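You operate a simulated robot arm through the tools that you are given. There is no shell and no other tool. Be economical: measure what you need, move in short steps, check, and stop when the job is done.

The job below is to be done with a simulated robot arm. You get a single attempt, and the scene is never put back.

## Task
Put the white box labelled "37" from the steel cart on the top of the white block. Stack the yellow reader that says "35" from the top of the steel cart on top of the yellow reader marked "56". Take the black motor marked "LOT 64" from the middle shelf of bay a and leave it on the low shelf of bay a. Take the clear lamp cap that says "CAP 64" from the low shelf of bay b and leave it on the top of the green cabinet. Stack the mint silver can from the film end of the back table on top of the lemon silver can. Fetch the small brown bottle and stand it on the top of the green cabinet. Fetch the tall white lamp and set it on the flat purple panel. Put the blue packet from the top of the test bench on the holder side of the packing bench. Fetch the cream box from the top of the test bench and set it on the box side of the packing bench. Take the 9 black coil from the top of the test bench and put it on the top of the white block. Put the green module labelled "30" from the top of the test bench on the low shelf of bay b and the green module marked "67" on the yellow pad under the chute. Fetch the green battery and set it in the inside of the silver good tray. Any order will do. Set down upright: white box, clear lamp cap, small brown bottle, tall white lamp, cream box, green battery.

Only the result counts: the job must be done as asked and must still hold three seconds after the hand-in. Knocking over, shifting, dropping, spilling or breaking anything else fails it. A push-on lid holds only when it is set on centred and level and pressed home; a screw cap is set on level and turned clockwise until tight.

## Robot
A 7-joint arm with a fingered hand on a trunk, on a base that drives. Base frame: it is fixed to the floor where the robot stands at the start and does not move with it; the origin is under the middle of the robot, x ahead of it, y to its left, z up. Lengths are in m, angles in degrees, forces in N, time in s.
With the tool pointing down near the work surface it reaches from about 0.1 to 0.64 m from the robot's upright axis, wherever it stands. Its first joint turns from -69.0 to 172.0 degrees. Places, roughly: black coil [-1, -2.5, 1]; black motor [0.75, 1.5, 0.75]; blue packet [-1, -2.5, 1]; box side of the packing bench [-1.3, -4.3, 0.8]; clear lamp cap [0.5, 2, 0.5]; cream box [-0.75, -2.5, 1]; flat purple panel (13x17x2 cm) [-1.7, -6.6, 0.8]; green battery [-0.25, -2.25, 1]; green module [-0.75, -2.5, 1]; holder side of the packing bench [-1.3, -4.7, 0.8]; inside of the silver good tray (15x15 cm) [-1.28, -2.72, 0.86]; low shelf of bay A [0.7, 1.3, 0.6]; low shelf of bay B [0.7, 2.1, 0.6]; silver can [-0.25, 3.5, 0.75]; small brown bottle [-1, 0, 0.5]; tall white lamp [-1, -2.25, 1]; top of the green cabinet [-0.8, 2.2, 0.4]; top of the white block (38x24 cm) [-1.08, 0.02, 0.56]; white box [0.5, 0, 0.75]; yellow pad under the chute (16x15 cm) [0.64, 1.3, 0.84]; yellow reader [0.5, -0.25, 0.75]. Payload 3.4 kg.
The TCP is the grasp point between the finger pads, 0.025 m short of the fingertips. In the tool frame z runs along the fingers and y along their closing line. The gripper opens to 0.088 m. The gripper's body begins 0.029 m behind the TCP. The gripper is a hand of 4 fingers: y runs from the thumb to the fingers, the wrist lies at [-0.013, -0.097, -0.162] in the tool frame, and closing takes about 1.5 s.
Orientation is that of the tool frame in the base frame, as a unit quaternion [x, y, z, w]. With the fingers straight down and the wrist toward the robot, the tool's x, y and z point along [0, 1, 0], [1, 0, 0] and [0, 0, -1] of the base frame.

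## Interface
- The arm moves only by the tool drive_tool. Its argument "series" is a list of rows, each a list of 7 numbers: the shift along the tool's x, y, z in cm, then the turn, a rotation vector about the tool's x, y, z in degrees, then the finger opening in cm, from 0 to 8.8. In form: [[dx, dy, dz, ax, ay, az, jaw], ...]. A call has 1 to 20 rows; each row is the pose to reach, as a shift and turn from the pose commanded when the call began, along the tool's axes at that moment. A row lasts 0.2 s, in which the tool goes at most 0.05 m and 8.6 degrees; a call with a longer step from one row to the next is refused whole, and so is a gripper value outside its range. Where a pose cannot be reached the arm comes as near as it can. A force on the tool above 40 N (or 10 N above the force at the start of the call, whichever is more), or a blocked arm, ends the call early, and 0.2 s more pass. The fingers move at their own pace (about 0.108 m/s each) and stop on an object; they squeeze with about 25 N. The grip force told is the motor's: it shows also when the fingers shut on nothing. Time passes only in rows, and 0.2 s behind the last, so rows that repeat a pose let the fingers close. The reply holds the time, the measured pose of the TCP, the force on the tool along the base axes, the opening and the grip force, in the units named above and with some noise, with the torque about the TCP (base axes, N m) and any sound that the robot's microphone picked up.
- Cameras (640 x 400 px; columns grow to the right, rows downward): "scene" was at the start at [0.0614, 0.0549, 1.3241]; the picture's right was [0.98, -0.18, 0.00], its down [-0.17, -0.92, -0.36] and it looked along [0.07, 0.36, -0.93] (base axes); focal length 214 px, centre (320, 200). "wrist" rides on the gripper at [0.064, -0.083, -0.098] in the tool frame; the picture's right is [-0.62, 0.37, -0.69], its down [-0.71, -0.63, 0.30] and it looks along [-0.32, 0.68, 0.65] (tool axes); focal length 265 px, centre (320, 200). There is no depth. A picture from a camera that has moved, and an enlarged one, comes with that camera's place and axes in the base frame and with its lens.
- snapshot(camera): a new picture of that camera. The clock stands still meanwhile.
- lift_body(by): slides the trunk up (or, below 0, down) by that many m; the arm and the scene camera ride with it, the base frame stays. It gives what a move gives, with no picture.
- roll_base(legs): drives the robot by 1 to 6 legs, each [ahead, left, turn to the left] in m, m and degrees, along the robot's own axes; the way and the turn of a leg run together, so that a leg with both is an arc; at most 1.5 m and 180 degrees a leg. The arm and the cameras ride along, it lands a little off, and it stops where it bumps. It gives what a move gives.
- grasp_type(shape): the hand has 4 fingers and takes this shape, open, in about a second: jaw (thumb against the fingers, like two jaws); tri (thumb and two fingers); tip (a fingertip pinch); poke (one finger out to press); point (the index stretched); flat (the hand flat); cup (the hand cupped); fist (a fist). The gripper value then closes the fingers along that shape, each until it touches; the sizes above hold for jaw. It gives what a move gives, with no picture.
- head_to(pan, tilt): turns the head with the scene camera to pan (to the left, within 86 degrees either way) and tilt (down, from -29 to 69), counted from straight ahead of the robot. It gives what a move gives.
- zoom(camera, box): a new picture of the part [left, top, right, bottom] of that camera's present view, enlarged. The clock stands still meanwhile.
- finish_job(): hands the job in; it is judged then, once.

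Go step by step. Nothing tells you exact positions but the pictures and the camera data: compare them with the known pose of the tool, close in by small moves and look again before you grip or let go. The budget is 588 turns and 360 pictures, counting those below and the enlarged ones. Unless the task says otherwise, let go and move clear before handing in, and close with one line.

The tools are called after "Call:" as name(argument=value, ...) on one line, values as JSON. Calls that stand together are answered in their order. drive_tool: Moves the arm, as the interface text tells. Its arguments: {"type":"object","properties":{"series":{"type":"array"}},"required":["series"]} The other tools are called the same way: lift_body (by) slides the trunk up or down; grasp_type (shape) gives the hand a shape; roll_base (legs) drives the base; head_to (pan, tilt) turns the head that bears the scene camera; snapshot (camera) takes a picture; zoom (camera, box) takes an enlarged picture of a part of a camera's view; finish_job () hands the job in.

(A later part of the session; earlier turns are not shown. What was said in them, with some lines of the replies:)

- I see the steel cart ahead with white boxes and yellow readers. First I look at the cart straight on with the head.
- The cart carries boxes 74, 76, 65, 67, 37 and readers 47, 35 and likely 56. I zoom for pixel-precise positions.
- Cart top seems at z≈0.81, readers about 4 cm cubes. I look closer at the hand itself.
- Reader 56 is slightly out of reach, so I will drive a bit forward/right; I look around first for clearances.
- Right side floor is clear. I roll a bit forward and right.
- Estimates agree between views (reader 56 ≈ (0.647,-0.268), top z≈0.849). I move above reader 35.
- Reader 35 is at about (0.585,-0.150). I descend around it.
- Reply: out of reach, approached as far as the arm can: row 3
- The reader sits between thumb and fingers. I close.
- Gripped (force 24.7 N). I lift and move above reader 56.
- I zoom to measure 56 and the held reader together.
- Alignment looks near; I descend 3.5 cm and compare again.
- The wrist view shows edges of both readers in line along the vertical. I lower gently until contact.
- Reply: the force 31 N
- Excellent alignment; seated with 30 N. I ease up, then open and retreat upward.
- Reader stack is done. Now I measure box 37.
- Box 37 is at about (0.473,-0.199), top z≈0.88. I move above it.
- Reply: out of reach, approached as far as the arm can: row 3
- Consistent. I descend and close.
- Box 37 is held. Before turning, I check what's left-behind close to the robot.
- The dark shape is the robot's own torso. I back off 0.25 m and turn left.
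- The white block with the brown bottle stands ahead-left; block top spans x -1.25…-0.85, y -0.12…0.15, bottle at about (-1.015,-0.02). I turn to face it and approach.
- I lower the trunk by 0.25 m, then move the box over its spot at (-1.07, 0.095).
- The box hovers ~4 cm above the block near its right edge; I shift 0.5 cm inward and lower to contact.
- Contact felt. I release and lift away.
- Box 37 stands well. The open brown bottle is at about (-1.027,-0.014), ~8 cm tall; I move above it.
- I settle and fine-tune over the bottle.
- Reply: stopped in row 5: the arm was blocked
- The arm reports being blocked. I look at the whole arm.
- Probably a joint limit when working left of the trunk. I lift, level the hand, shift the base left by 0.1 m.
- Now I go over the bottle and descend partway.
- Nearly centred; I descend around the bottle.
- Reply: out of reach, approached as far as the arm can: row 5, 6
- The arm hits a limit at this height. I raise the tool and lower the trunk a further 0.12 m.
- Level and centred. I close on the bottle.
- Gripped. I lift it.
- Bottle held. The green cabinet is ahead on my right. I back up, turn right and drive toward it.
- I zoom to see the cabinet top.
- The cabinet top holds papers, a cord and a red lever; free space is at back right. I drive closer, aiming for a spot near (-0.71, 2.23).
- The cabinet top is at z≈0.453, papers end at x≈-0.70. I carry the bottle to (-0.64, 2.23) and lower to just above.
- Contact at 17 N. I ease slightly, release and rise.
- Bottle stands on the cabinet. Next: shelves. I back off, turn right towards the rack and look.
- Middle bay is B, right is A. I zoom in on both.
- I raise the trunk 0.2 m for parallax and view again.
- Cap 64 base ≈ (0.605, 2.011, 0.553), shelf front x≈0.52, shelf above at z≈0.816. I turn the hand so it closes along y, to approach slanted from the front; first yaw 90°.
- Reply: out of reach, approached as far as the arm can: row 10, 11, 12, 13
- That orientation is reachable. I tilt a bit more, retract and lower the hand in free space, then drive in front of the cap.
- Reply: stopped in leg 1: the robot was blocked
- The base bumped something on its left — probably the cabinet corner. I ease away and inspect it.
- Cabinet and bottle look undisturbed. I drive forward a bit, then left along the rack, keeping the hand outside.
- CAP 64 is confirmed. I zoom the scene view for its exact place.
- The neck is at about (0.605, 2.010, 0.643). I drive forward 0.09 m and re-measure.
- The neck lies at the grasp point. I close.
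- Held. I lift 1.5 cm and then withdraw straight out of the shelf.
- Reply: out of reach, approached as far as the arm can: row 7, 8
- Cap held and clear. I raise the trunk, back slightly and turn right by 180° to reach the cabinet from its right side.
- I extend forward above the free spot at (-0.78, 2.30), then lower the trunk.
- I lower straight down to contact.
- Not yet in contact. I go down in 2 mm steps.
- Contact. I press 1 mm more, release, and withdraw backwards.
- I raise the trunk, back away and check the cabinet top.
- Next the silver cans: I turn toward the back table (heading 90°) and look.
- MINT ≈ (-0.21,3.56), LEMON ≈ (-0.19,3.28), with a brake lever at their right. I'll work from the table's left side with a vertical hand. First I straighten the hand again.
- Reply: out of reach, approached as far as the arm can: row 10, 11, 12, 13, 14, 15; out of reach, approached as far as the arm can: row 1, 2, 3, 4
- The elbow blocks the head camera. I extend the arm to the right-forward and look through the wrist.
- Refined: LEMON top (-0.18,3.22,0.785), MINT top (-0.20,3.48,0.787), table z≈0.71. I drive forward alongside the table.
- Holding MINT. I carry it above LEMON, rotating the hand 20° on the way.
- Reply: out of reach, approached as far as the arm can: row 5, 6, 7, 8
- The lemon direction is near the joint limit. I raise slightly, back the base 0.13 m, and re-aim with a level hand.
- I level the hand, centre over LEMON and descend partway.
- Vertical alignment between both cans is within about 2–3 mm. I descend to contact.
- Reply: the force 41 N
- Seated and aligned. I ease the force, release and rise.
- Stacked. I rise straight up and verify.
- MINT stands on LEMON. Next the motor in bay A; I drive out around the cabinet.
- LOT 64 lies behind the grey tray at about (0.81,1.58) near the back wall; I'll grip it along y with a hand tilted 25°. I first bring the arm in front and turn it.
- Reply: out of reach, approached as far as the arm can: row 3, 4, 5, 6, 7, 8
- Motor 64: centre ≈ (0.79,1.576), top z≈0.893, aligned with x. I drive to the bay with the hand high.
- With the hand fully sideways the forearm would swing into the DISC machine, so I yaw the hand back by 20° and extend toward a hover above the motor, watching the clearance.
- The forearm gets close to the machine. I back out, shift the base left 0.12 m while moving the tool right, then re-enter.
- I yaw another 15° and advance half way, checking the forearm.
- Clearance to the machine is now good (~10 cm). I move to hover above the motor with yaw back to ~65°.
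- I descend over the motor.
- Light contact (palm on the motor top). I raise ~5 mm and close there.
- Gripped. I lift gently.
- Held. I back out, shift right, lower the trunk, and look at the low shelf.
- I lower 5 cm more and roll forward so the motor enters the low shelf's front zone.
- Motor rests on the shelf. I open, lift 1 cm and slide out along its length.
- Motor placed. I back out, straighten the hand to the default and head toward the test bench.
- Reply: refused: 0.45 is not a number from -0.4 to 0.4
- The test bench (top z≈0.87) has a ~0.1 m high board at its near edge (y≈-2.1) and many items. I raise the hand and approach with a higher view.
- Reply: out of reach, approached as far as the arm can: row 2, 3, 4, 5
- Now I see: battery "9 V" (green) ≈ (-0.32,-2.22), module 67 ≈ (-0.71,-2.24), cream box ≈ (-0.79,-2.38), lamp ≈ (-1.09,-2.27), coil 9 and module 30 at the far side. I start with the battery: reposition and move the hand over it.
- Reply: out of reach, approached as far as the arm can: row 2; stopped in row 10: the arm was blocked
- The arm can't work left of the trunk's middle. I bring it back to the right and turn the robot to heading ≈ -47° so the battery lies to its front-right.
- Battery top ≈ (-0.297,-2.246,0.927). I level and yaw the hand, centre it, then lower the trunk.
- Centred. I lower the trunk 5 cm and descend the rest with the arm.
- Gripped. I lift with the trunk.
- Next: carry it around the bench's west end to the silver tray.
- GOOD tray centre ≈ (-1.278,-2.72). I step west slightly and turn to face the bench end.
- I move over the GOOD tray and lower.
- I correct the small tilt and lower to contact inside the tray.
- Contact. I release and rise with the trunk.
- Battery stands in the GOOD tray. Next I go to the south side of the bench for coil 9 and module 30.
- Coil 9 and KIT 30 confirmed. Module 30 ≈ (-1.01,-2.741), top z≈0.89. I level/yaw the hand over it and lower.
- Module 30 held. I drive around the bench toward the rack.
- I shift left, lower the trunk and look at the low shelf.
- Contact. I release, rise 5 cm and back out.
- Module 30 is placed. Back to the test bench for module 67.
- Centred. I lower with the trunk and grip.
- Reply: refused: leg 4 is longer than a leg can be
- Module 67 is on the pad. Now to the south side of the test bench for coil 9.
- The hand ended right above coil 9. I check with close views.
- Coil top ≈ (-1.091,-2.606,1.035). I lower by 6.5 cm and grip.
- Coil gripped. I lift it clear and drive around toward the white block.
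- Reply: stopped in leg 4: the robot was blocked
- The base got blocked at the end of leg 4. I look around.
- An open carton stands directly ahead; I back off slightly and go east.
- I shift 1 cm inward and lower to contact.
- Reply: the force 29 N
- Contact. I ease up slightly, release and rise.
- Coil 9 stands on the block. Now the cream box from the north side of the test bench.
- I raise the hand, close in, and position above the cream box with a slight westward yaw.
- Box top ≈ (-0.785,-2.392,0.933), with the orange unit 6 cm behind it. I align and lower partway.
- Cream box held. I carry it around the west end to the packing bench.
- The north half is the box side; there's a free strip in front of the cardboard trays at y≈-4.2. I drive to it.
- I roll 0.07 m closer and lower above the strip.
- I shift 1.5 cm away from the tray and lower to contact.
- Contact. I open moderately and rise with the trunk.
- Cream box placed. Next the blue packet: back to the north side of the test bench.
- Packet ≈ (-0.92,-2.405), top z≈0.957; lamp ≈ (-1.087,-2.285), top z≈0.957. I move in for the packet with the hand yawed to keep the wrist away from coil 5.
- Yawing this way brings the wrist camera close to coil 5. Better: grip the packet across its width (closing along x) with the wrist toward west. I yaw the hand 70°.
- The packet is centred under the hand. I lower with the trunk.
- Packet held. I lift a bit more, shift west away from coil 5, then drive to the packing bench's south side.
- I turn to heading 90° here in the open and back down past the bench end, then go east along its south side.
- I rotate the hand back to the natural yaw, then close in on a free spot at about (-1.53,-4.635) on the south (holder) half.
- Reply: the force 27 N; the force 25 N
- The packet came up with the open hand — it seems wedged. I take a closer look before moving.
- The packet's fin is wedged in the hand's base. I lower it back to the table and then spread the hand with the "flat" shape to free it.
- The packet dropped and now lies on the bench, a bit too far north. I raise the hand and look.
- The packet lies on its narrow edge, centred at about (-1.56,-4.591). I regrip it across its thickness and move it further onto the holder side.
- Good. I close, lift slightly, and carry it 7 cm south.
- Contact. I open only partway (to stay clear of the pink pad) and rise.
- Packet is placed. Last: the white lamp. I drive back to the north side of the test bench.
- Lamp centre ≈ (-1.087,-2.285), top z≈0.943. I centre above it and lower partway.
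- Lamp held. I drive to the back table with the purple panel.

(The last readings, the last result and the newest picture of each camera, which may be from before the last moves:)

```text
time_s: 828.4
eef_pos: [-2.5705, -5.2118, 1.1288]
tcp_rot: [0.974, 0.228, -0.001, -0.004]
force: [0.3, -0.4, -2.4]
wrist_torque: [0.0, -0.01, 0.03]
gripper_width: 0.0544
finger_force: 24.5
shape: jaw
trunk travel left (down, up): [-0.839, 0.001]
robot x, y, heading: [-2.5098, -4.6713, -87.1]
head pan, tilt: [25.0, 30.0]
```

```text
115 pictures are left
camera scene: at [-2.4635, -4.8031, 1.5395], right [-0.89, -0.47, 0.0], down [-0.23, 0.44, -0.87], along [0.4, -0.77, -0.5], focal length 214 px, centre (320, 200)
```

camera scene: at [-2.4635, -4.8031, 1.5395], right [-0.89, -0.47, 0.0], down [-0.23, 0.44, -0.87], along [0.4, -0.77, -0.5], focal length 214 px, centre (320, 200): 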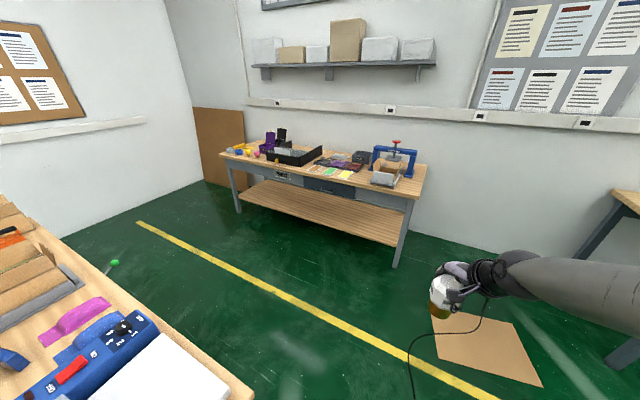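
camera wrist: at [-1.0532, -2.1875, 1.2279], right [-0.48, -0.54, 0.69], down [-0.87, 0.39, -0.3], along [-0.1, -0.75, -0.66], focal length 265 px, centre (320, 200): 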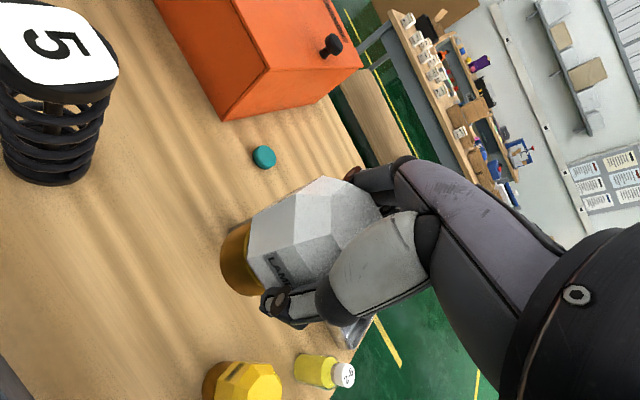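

Call:
zoom(camera="scene", box=[210, 110, 450, 260])

```text
2.67 times, centred on (330, 185) of scene
camera zoom: at [-2.4635, -4.8031, 1.5395], right [-0.89, -0.47, 0.0], down [-0.23, 0.44, -0.87], along [0.4, -0.77, -0.5], focal length 572 px, centre (293, 240)
```

zoom: 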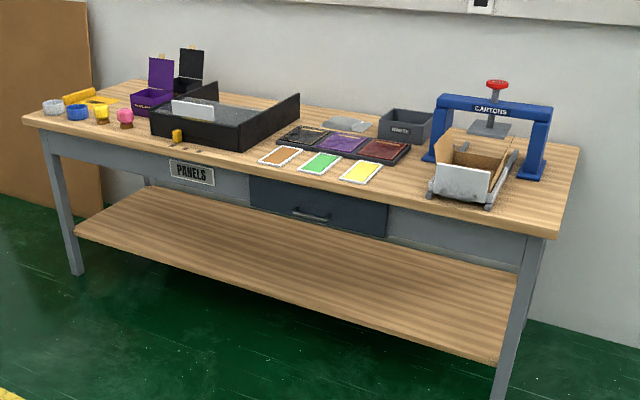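

Purple panel centre ≈ (-1.71,-6.608), table front y≈-6.27. I drive in front of it.

Call:
roll_base(legs=[[0.9, 0, -2.9], [0, 0.84, 0]])

Call:
head_to(pan=10, tilt=40)

Call:
snapshot(camera="scene")

```text
time_s: 837.1
eef_pos: [-1.711, -6.0837, 1.1284]
tcp_rot: [0.977, 0.212, -0.001, -0.003]
force: [-0.1, -1.0, -1.3]
wrist_torque: [0.04, 0.02, -0.02]
gripper_width: 0.0545
finger_force: 25.1
shape: jaw
trunk travel left (down, up): [-0.839, 0.001]
robot x, y, heading: [-1.6329, -5.5469, -89.1]
head pan, tilt: [25.0, 30.0]
```

```text
time_s: 837.9
eef_pos: [-1.7122, -6.0831, 1.1302]
tcp_rot: [0.977, 0.212, -0.001, -0.003]
force: [-0.5, 0.7, -1.3]
wrist_torque: [-0.01, 0.01, 0.01]
gripper_width: 0.0546
finger_force: 24.7
shape: jaw
trunk travel left (down, up): [-0.839, 0.001]
robot x, y, heading: [-1.6288, -5.5466, -89.0]
head pan, tilt: [10.0, 40.0]
```

```text
113 pictures are left
camera scene: at [-1.6132, -5.6797, 1.5243], right [-0.98, -0.19, 0.0], down [-0.12, 0.63, -0.77], along [0.14, -0.75, -0.64], focal length 214 px, centre (320, 200)
```

scene: 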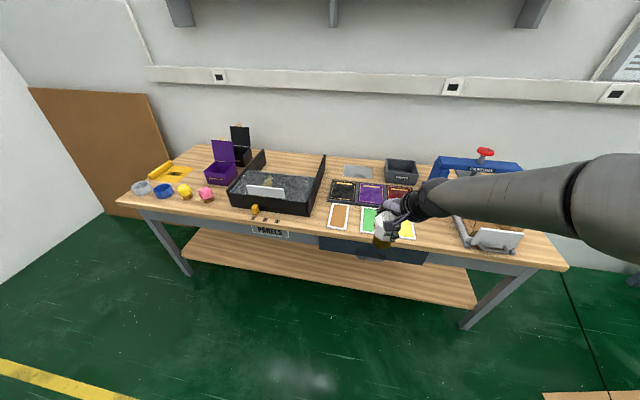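

Call:
roll_base(legs=[[0.43, 0, -1]])

Call:
snapshot(camera="wrist")

Call:
snapshot(camera="scene")

```text
time_s: 840.6
eef_pos: [-1.7168, -6.5172, 1.1285]
tcp_rot: [0.979, 0.205, -0.001, -0.004]
force: [-0.1, -0.9, -1.4]
wrist_torque: [0.01, 0.01, -0.01]
gripper_width: 0.0544
finger_force: 24.6
shape: jaw
trunk travel left (down, up): [-0.839, 0.001]
robot x, y, heading: [-1.6276, -5.9833, -90.0]
head pan, tilt: [10.0, 40.0]
```

```text
112 pictures are left
camera wrist: at [-1.6912, -6.4165, 1.228], right [-0.42, -0.59, 0.69], down [-0.91, 0.29, -0.3], along [-0.03, -0.75, -0.66], focal length 265 px, centre (320, 200)
```

wrist: 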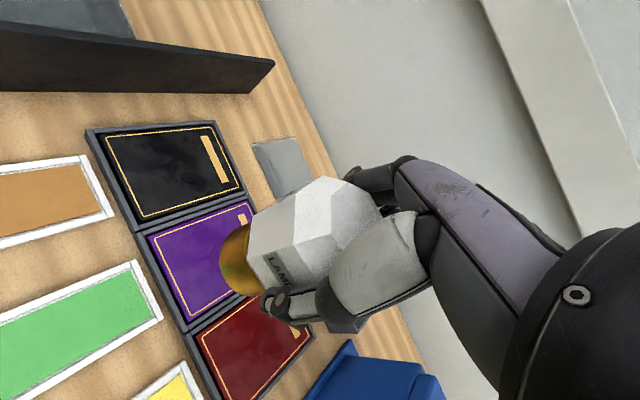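

```text
111 pictures are left
camera scene: at [-1.6122, -6.116, 1.5242], right [-0.98, -0.17, 0.0], down [-0.11, 0.63, -0.77], along [0.13, -0.75, -0.64], focal length 214 px, centre (320, 200)
```

scene: 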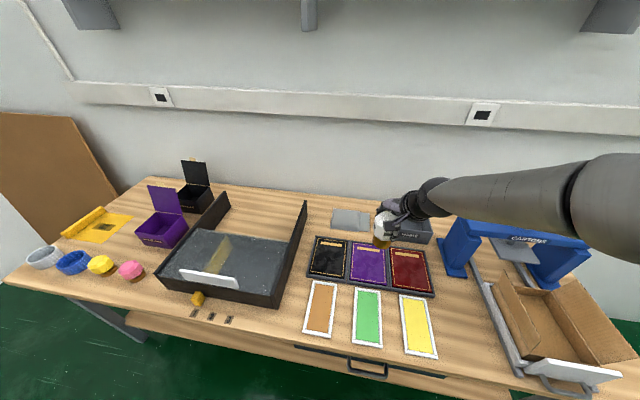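

I lower the trunk and extend to the panel's centre.

Call:
lift_body(by=-0.17)

Call:
drive_tool(series=[[-0.8, 2.5, 0, 0, 0, 0, 4], [-1.7, 5, 0, 0, 0, 0, 4], [-2.5, 7.5, 0, 0, 0, 0, 4], [-2.5, 7.5, 0, 0, 0, 0, 4], [-2.5, 7.5, 0, 0, 0, 0, 4]])

Call:
snapshot(camera="wrist")

Call:
zoom(camera="scene", box=[290, 190, 450, 310])

```text
time_s: 842.5
eef_pos: [-1.7179, -6.5179, 0.9586]
tcp_rot: [0.979, 0.205, -0.001, -0.002]
force: [-0.3, 0.5, -1.8]
wrist_torque: [0.0, -0.01, -0.02]
gripper_width: 0.0543
finger_force: 25.0
shape: jaw
trunk travel left (down, up): [-0.669, 0.171]
robot x, y, heading: [-1.629, -5.984, -89.8]
head pan, tilt: [10.0, 40.0]
```

```text
time_s: 843.7
eef_pos: [-1.7098, -6.595, 0.9587]
tcp_rot: [0.979, 0.205, 0.0, -0.005]
force: [-0.8, 0.7, -1.4]
wrist_torque: [-0.03, 0.0, -0.01]
gripper_width: 0.0549
finger_force: 24.9
shape: jaw
trunk travel left (down, up): [-0.669, 0.171]
robot x, y, heading: [-1.6264, -5.9802, -89.8]
head pan, tilt: [10.0, 40.0]
```

```text
110 pictures are left
camera wrist: at [-1.6842, -6.4939, 1.0568], right [-0.42, -0.59, 0.69], down [-0.91, 0.29, -0.3], along [-0.03, -0.75, -0.66], focal length 265 px, centre (320, 200)
```

wrist: 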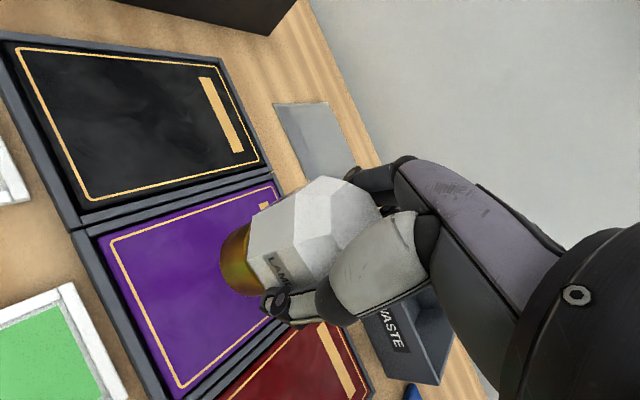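

```text
3.33 times, centred on (370, 250) of scene
camera zoom: at [-1.6122, -6.1164, 1.3542], right [-0.98, -0.17, 0.0], down [-0.11, 0.63, -0.77], along [0.13, -0.75, -0.64], focal length 715 px, centre (153, 33)
```

zoom: 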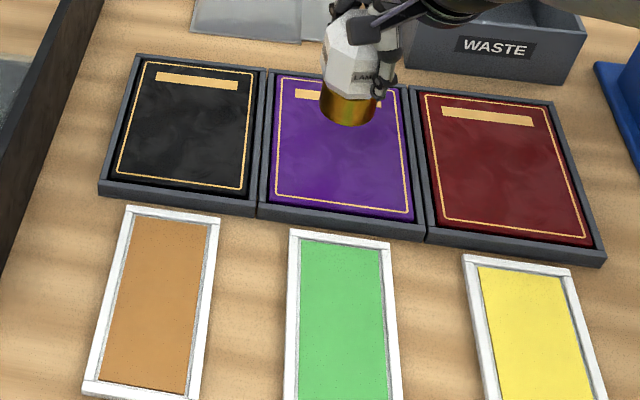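

Aligned over the purple panel. I lower to contact.

Call:
drive_tool(series=[[0, 0, 2, 0, 0, 0, 4], [0, 0, 4, 0, 0, 0, 4], [0, 0, 5.5, 0, 0, 0, 4], [0, 0, 6.0, 0, 0, 0, 4], [0, 0, 6.4, 0, 0, 0, 4], [0, 0, 6.4, 0, 0, 0, 4]])

Call:
snapshot(camera="wrist")

```text
time_s: 845.1
eef_pos: [-1.7098, -6.5939, 0.8957]
tcp_rot: [0.979, 0.204, 0.0, -0.003]
force: [-0.2, 0.6, -1.1]
wrist_torque: [0.01, -0.05, 0.02]
gripper_width: 0.0544
finger_force: 25.9
shape: jaw
trunk travel left (down, up): [-0.669, 0.171]
robot x, y, heading: [-1.6299, -5.9849, -90.2]
head pan, tilt: [10.0, 40.0]
```

```text
108 pictures are left
camera wrist: at [-1.6848, -6.4938, 0.9944], right [-0.42, -0.59, 0.69], down [-0.91, 0.29, -0.3], along [-0.03, -0.75, -0.66], focal length 265 px, centre (320, 200)
```

wrist: 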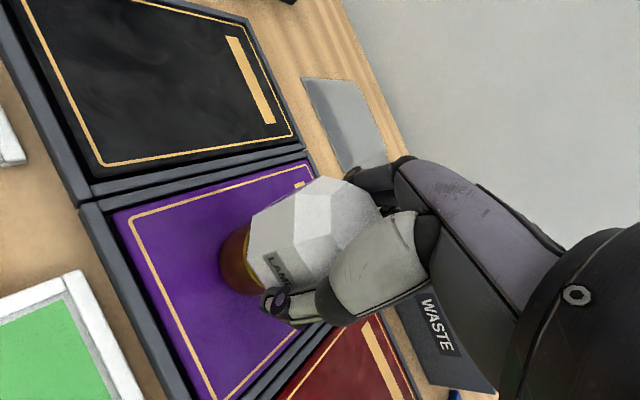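

Call:
drive_tool(series=[[0, 0, 0.3, 0, 0, 0, 4], [0, 0, 0.6, 0, 0, 0, 4], [0, 0, 0.9, 0, 0, 0, 4], [0, 0, 0.9, 0, 0, 0, 4]])

```text
time_s: 846.1
eef_pos: [-1.7096, -6.595, 0.8868]
tcp_rot: [0.979, 0.203, -0.001, -0.001]
force: [-0.6, -2.1, 10.1]
wrist_torque: [-0.06, -0.05, -0.06]
gripper_width: 0.0547
finger_force: 24.9
shape: jaw
trunk travel left (down, up): [-0.669, 0.171]
robot x, y, heading: [-1.6278, -5.9863, -90.0]
head pan, tilt: [10.0, 40.0]
```

Contact. I open, then rise slowly with the arm and check the lamp stays.

Call:
drive_tool(series=[[0, 0, -0.1, 0, 0, 0, 5.5], [0, 0, -0.1, 0, 0, 0, 6.5], [0, 0, -0.1, 0, 0, 0, 8], [0, 0, -0.1, 0, 0, 0, 8.8], [0, 0, -0.1, 0, 0, 0, 8.8], [0, 0, -0.1, 0, 0, 0, 8.8], [0, 0, -1.5, 0, 0, 0, 8.8], [0, 0, -2.5, 0, 0, 0, 8.8], [0, 0, -2.5, 0, 0, 0, 8.8]])

Call:
snapshot(camera="wrist")

```text
time_s: 848.1
eef_pos: [-1.7118, -6.5957, 0.9128]
tcp_rot: [0.979, 0.204, -0.001, -0.003]
force: [0.3, 0.1, 0.3]
wrist_torque: [-0.02, 0.03, -0.02]
gripper_width: 0.0881
finger_force: 0.0
shape: jaw
trunk travel left (down, up): [-0.669, 0.171]
robot x, y, heading: [-1.6287, -5.9823, -90.0]
head pan, tilt: [10.0, 40.0]
```

```text
107 pictures are left
camera wrist: at [-1.6853, -6.4947, 1.0107], right [-0.42, -0.59, 0.69], down [-0.91, 0.29, -0.3], along [-0.03, -0.75, -0.66], focal length 265 px, centre (320, 200)
```

wrist: 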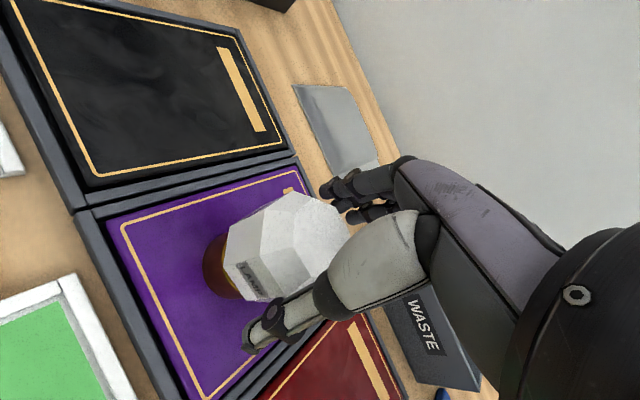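

The lamp stays on the panel. I rise and step back.

Call:
lift_body(by=0.16)

Call:
roll_base(legs=[[-0.4, 0, 0]])

Call:
head_to(pan=5, tilt=35)

Call:
zoom(camera="scene", box=[240, 140, 480, 290])

```text
time_s: 849.9
eef_pos: [-1.7122, -6.5953, 1.072]
tcp_rot: [0.979, 0.205, 0.0, -0.004]
force: [-0.5, 0.7, 0.9]
wrist_torque: [0.0, 0.02, 0.03]
gripper_width: 0.0877
finger_force: 0.0
shape: jaw
trunk travel left (down, up): [-0.829, 0.011]
robot x, y, heading: [-1.6259, -5.9857, -90.0]
head pan, tilt: [10.0, 40.0]
```

```text
time_s: 852.4
eef_pos: [-1.7126, -6.1935, 1.0709]
tcp_rot: [0.979, 0.203, 0.0, -0.004]
force: [-0.4, 0.1, -0.5]
wrist_torque: [-0.01, 0.02, -0.06]
gripper_width: 0.0879
finger_force: 0.1
shape: jaw
trunk travel left (down, up): [-0.829, 0.011]
robot x, y, heading: [-1.6278, -5.5792, -90.4]
head pan, tilt: [10.0, 40.0]
```

```text
time_s: 853.1
eef_pos: [-1.713, -6.192, 1.072]
tcp_rot: [0.979, 0.203, -0.001, -0.004]
force: [-0.5, 0.5, 0.5]
wrist_torque: [0.01, -0.03, -0.01]
gripper_width: 0.0878
finger_force: 0.0
shape: jaw
trunk travel left (down, up): [-0.829, 0.011]
robot x, y, heading: [-1.6247, -5.5824, -90.1]
head pan, tilt: [5.0, 35.0]
```

```text
2.67 times, centred on (360, 215) of scene
camera zoom: at [-1.6187, -5.7177, 1.5218], right [-1.0, -0.08, 0.0], down [-0.05, 0.57, -0.82], along [0.07, -0.82, -0.57], focal length 572 px, centre (213, 160)
```

zoom: 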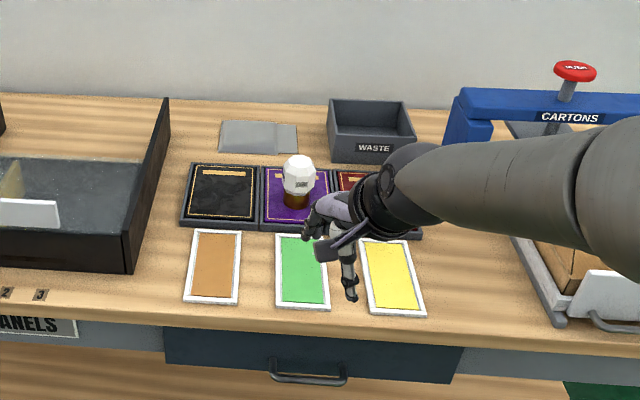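

The lamp stands on the purple panel. Before handing in I drive back for a quick check of the earlier placements.

Call:
roll_base(legs=[[0, -1.0, 0], [-1.1, 0, 0], [-1.1, 0, 0], [0, 0.8, 0], [-1.4, 0, 0], [-0.3, 0.3, 0]])

Call:
roll_base(legs=[[0, 1.15, 0], [-1.3, 0, 0], [0, 0, 90], [0, 0, 90]])

Call:
head_to(pan=15, tilt=25)

Call:
snapshot(camera="scene")

```text
time_s: 881.4
eef_pos: [-1.6061, -2.2384, 1.0729]
tcp_rot: [0.977, 0.214, -0.001, -0.003]
force: [-0.3, -0.8, 0.8]
wrist_torque: [0.0, 0.02, 0.0]
gripper_width: 0.0878
finger_force: 0.1
shape: jaw
trunk travel left (down, up): [-0.829, 0.011]
robot x, y, heading: [-1.5339, -1.6197, -89.1]
head pan, tilt: [5.0, 35.0]
```

```text
time_s: 886.7
eef_pos: [-0.5069, -2.2094, 1.0718]
tcp_rot: [0.977, 0.214, -0.003, -0.003]
force: [0.7, 0.7, 0.3]
wrist_torque: [-0.01, 0.04, -0.01]
gripper_width: 0.0881
finger_force: 0.0
shape: jaw
trunk travel left (down, up): [-0.829, 0.011]
robot x, y, heading: [-0.4372, -1.5959, -89.0]
head pan, tilt: [5.0, 35.0]
stopped in leg 1: the robot was blocked; the commanded pose is now the measured one
```

```text
time_s: 887.4
eef_pos: [-0.5089, -2.2086, 1.0713]
tcp_rot: [0.977, 0.213, -0.001, -0.004]
force: [-0.6, 0.1, 0.4]
wrist_torque: [-0.03, 0.01, 0.04]
gripper_width: 0.0881
finger_force: 0.1
shape: jaw
trunk travel left (down, up): [-0.829, 0.011]
robot x, y, heading: [-0.4372, -1.595, -88.9]
head pan, tilt: [15.0, 25.0]
```

```text
105 pictures are left
camera scene: at [-0.41, -1.7331, 1.5375], right [-0.96, -0.28, 0.0], down [-0.12, 0.41, -0.91], along [0.25, -0.87, -0.42], focal length 214 px, centre (320, 200)
```

scene: 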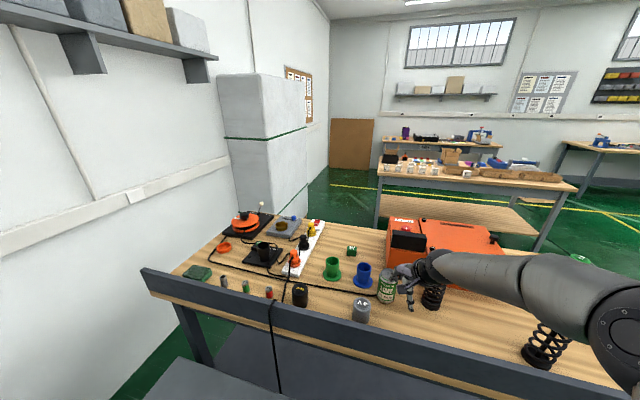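

I brushed the drawer block; I move away, back up and turn to look north.

Call:
roll_base(legs=[[0, -0.05, 0], [-1.2, 0, 0], [0, 0, 90], [0, 0, 89]])

Call:
head_to(pan=15, tilt=25)

Call:
snapshot(camera="scene")

```text
time_s: 901.6
eef_pos: [-0.4199, 0.2124, 1.0719]
tcp_rot: [-0.198, 0.98, -0.004, 0.001]
force: [-0.4, 0.6, -0.5]
wrist_torque: [-0.01, -0.01, 0.01]
gripper_width: 0.0882
finger_force: 0.1
shape: jaw
trunk travel left (down, up): [-0.829, 0.011]
robot x, y, heading: [-0.5108, -0.3978, 89.2]
head pan, tilt: [15.0, 25.0]
```

```text
time_s: 902.2
eef_pos: [-0.4213, 0.2127, 1.0713]
tcp_rot: [-0.198, 0.98, -0.004, 0.002]
force: [-0.2, 0.2, -0.1]
wrist_torque: [-0.04, 0.02, 0.04]
gripper_width: 0.0879
finger_force: 0.1
shape: jaw
trunk travel left (down, up): [-0.829, 0.011]
robot x, y, heading: [-0.5135, -0.398, 89.4]
head pan, tilt: [15.0, 25.0]
```

```text
104 pictures are left
camera scene: at [-0.5326, -0.2603, 1.5376], right [0.97, 0.25, 0.0], down [0.1, -0.41, -0.91], along [-0.22, 0.88, -0.42], focal length 214 px, centre (320, 200)
```

scene: 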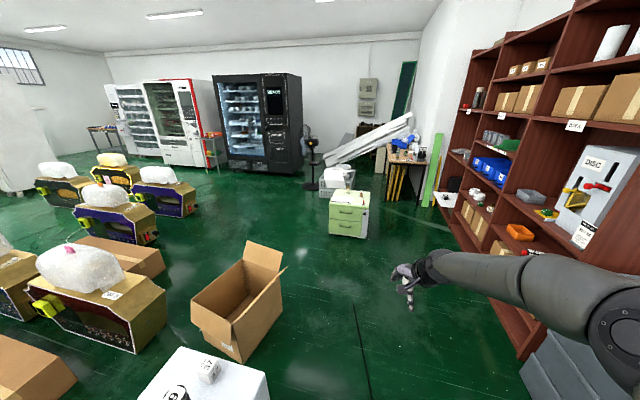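

Call:
zoom(camera="scene", box=[310, 170, 390, 220])

Call:
zoom(camera="scene", box=[430, 140, 590, 260])

Call:
zoom(camera="scene", box=[375, 135, 455, 185])

Call:
head_to(pan=50, tilt=50)

Call:
snapshot(camera="scene")

Call:
head_to(pan=-60, tilt=35)

Call:
snapshot(camera="scene")

```text
8.00 times, centred on (350, 195) of scene
camera zoom: at [-0.5326, -0.2603, 1.5376], right [0.97, 0.25, 0.0], down [0.1, -0.41, -0.91], along [-0.22, 0.88, -0.42], focal length 1716 px, centre (80, 240)
```

zoom: 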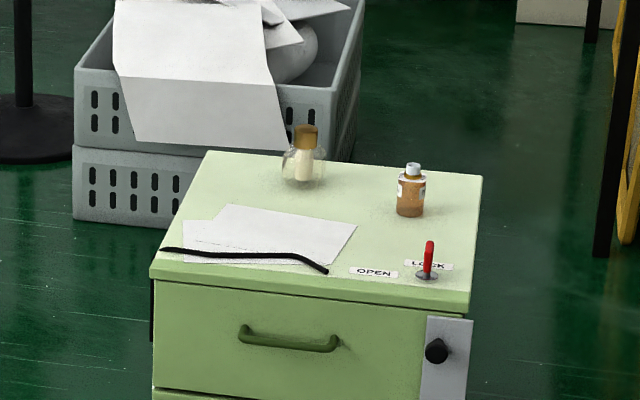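

```text
3.33 times, centred on (510, 200) of scene
camera zoom: at [-0.5326, -0.2603, 1.5376], right [0.97, 0.25, 0.0], down [0.1, -0.41, -0.91], along [-0.22, 0.88, -0.42], focal length 715 px, centre (-313, 200)
```

zoom: 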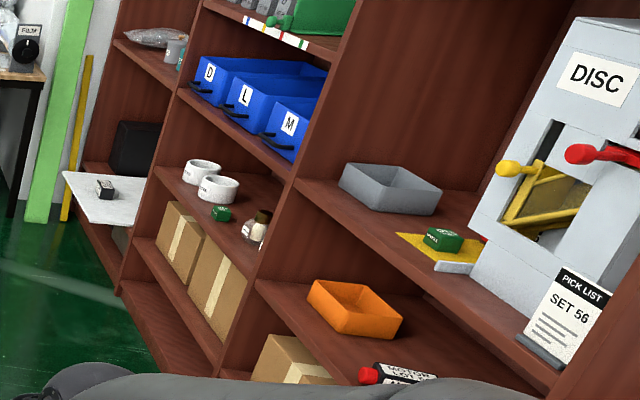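

```text
8.00 times, centred on (415, 160) of scene
camera zoom: at [-0.5326, -0.2603, 1.5376], right [0.97, 0.25, 0.0], down [0.1, -0.41, -0.91], along [-0.22, 0.88, -0.42], focal length 1716 px, centre (-440, 520)
```

zoom: 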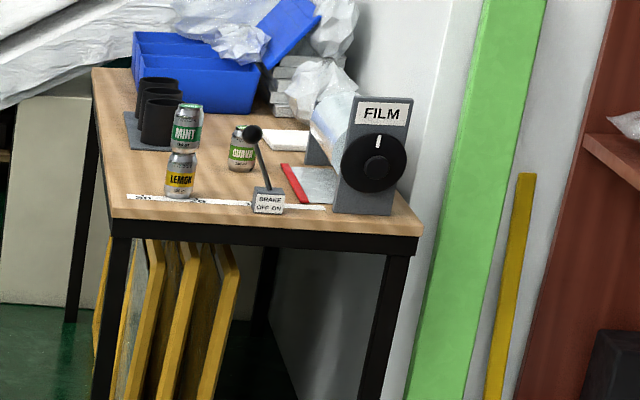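

```text
time_s: 903.2
eef_pos: [-0.4205, 0.2121, 1.0709]
tcp_rot: [-0.198, 0.98, -0.004, 0.002]
force: [0.3, 0.5, 0.7]
wrist_torque: [-0.02, -0.01, 0.01]
gripper_width: 0.0877
finger_force: 0.0
shape: jaw
trunk travel left (down, up): [-0.829, 0.011]
robot x, y, heading: [-0.5114, -0.3985, 89.1]
head pan, tilt: [50.0, 50.0]
```

```text
100 pictures are left
camera scene: at [-0.5682, -0.2992, 1.5001], right [0.65, 0.76, 0.0], down [0.58, -0.5, -0.64], along [-0.49, 0.42, -0.77], focal length 214 px, centre (320, 200)
```

scene: 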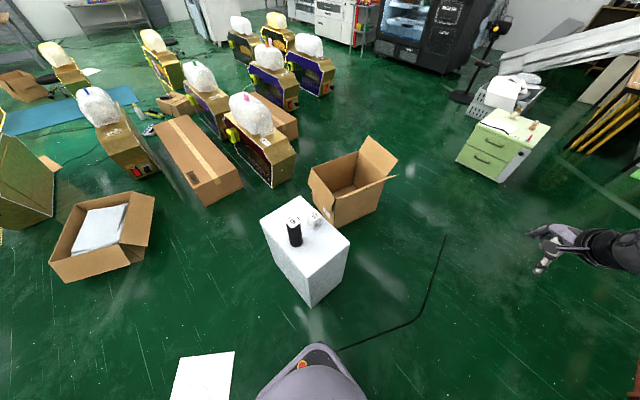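

```text
time_s: 905.1
eef_pos: [-0.4203, 0.2121, 1.071]
tcp_rot: [-0.198, 0.98, -0.003, 0.002]
force: [0.3, 0.2, -0.9]
wrist_torque: [0.05, 0.04, -0.03]
gripper_width: 0.088
finger_force: 0.1
shape: jaw
trunk travel left (down, up): [-0.829, 0.011]
robot x, y, heading: [-0.5118, -0.4003, 89.2]
head pan, tilt: [-60.0, 35.0]
```

```text
99 pictures are left
camera scene: at [-0.4331, -0.3066, 1.5218], right [0.49, -0.87, 0.0], down [-0.5, -0.28, -0.82], along [0.71, 0.4, -0.57], focal length 214 px, centre (320, 200)
```

scene: 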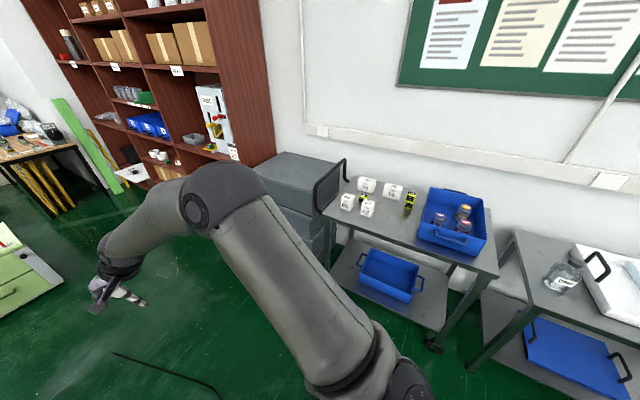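

Cap, bottle, cans, modules, motor, coil, box 37 and the reader stack were all in place in these views. The battery, cream box, packet and lamp looked right when I left them. The hand is empty and clear, so I hand the job in.

Call:
finish_job()

```text
The job is handed in.
```

I carried out all the moves you asked for and handed the job in; no verdict came back. Every item was where you wanted it when I last saw it, but the blue packet lies on its narrow edge. The base bumped the green cabinet, an open carton and the drawer block by the test bench, and none looked shifted, though I checked only the cabinet closely.
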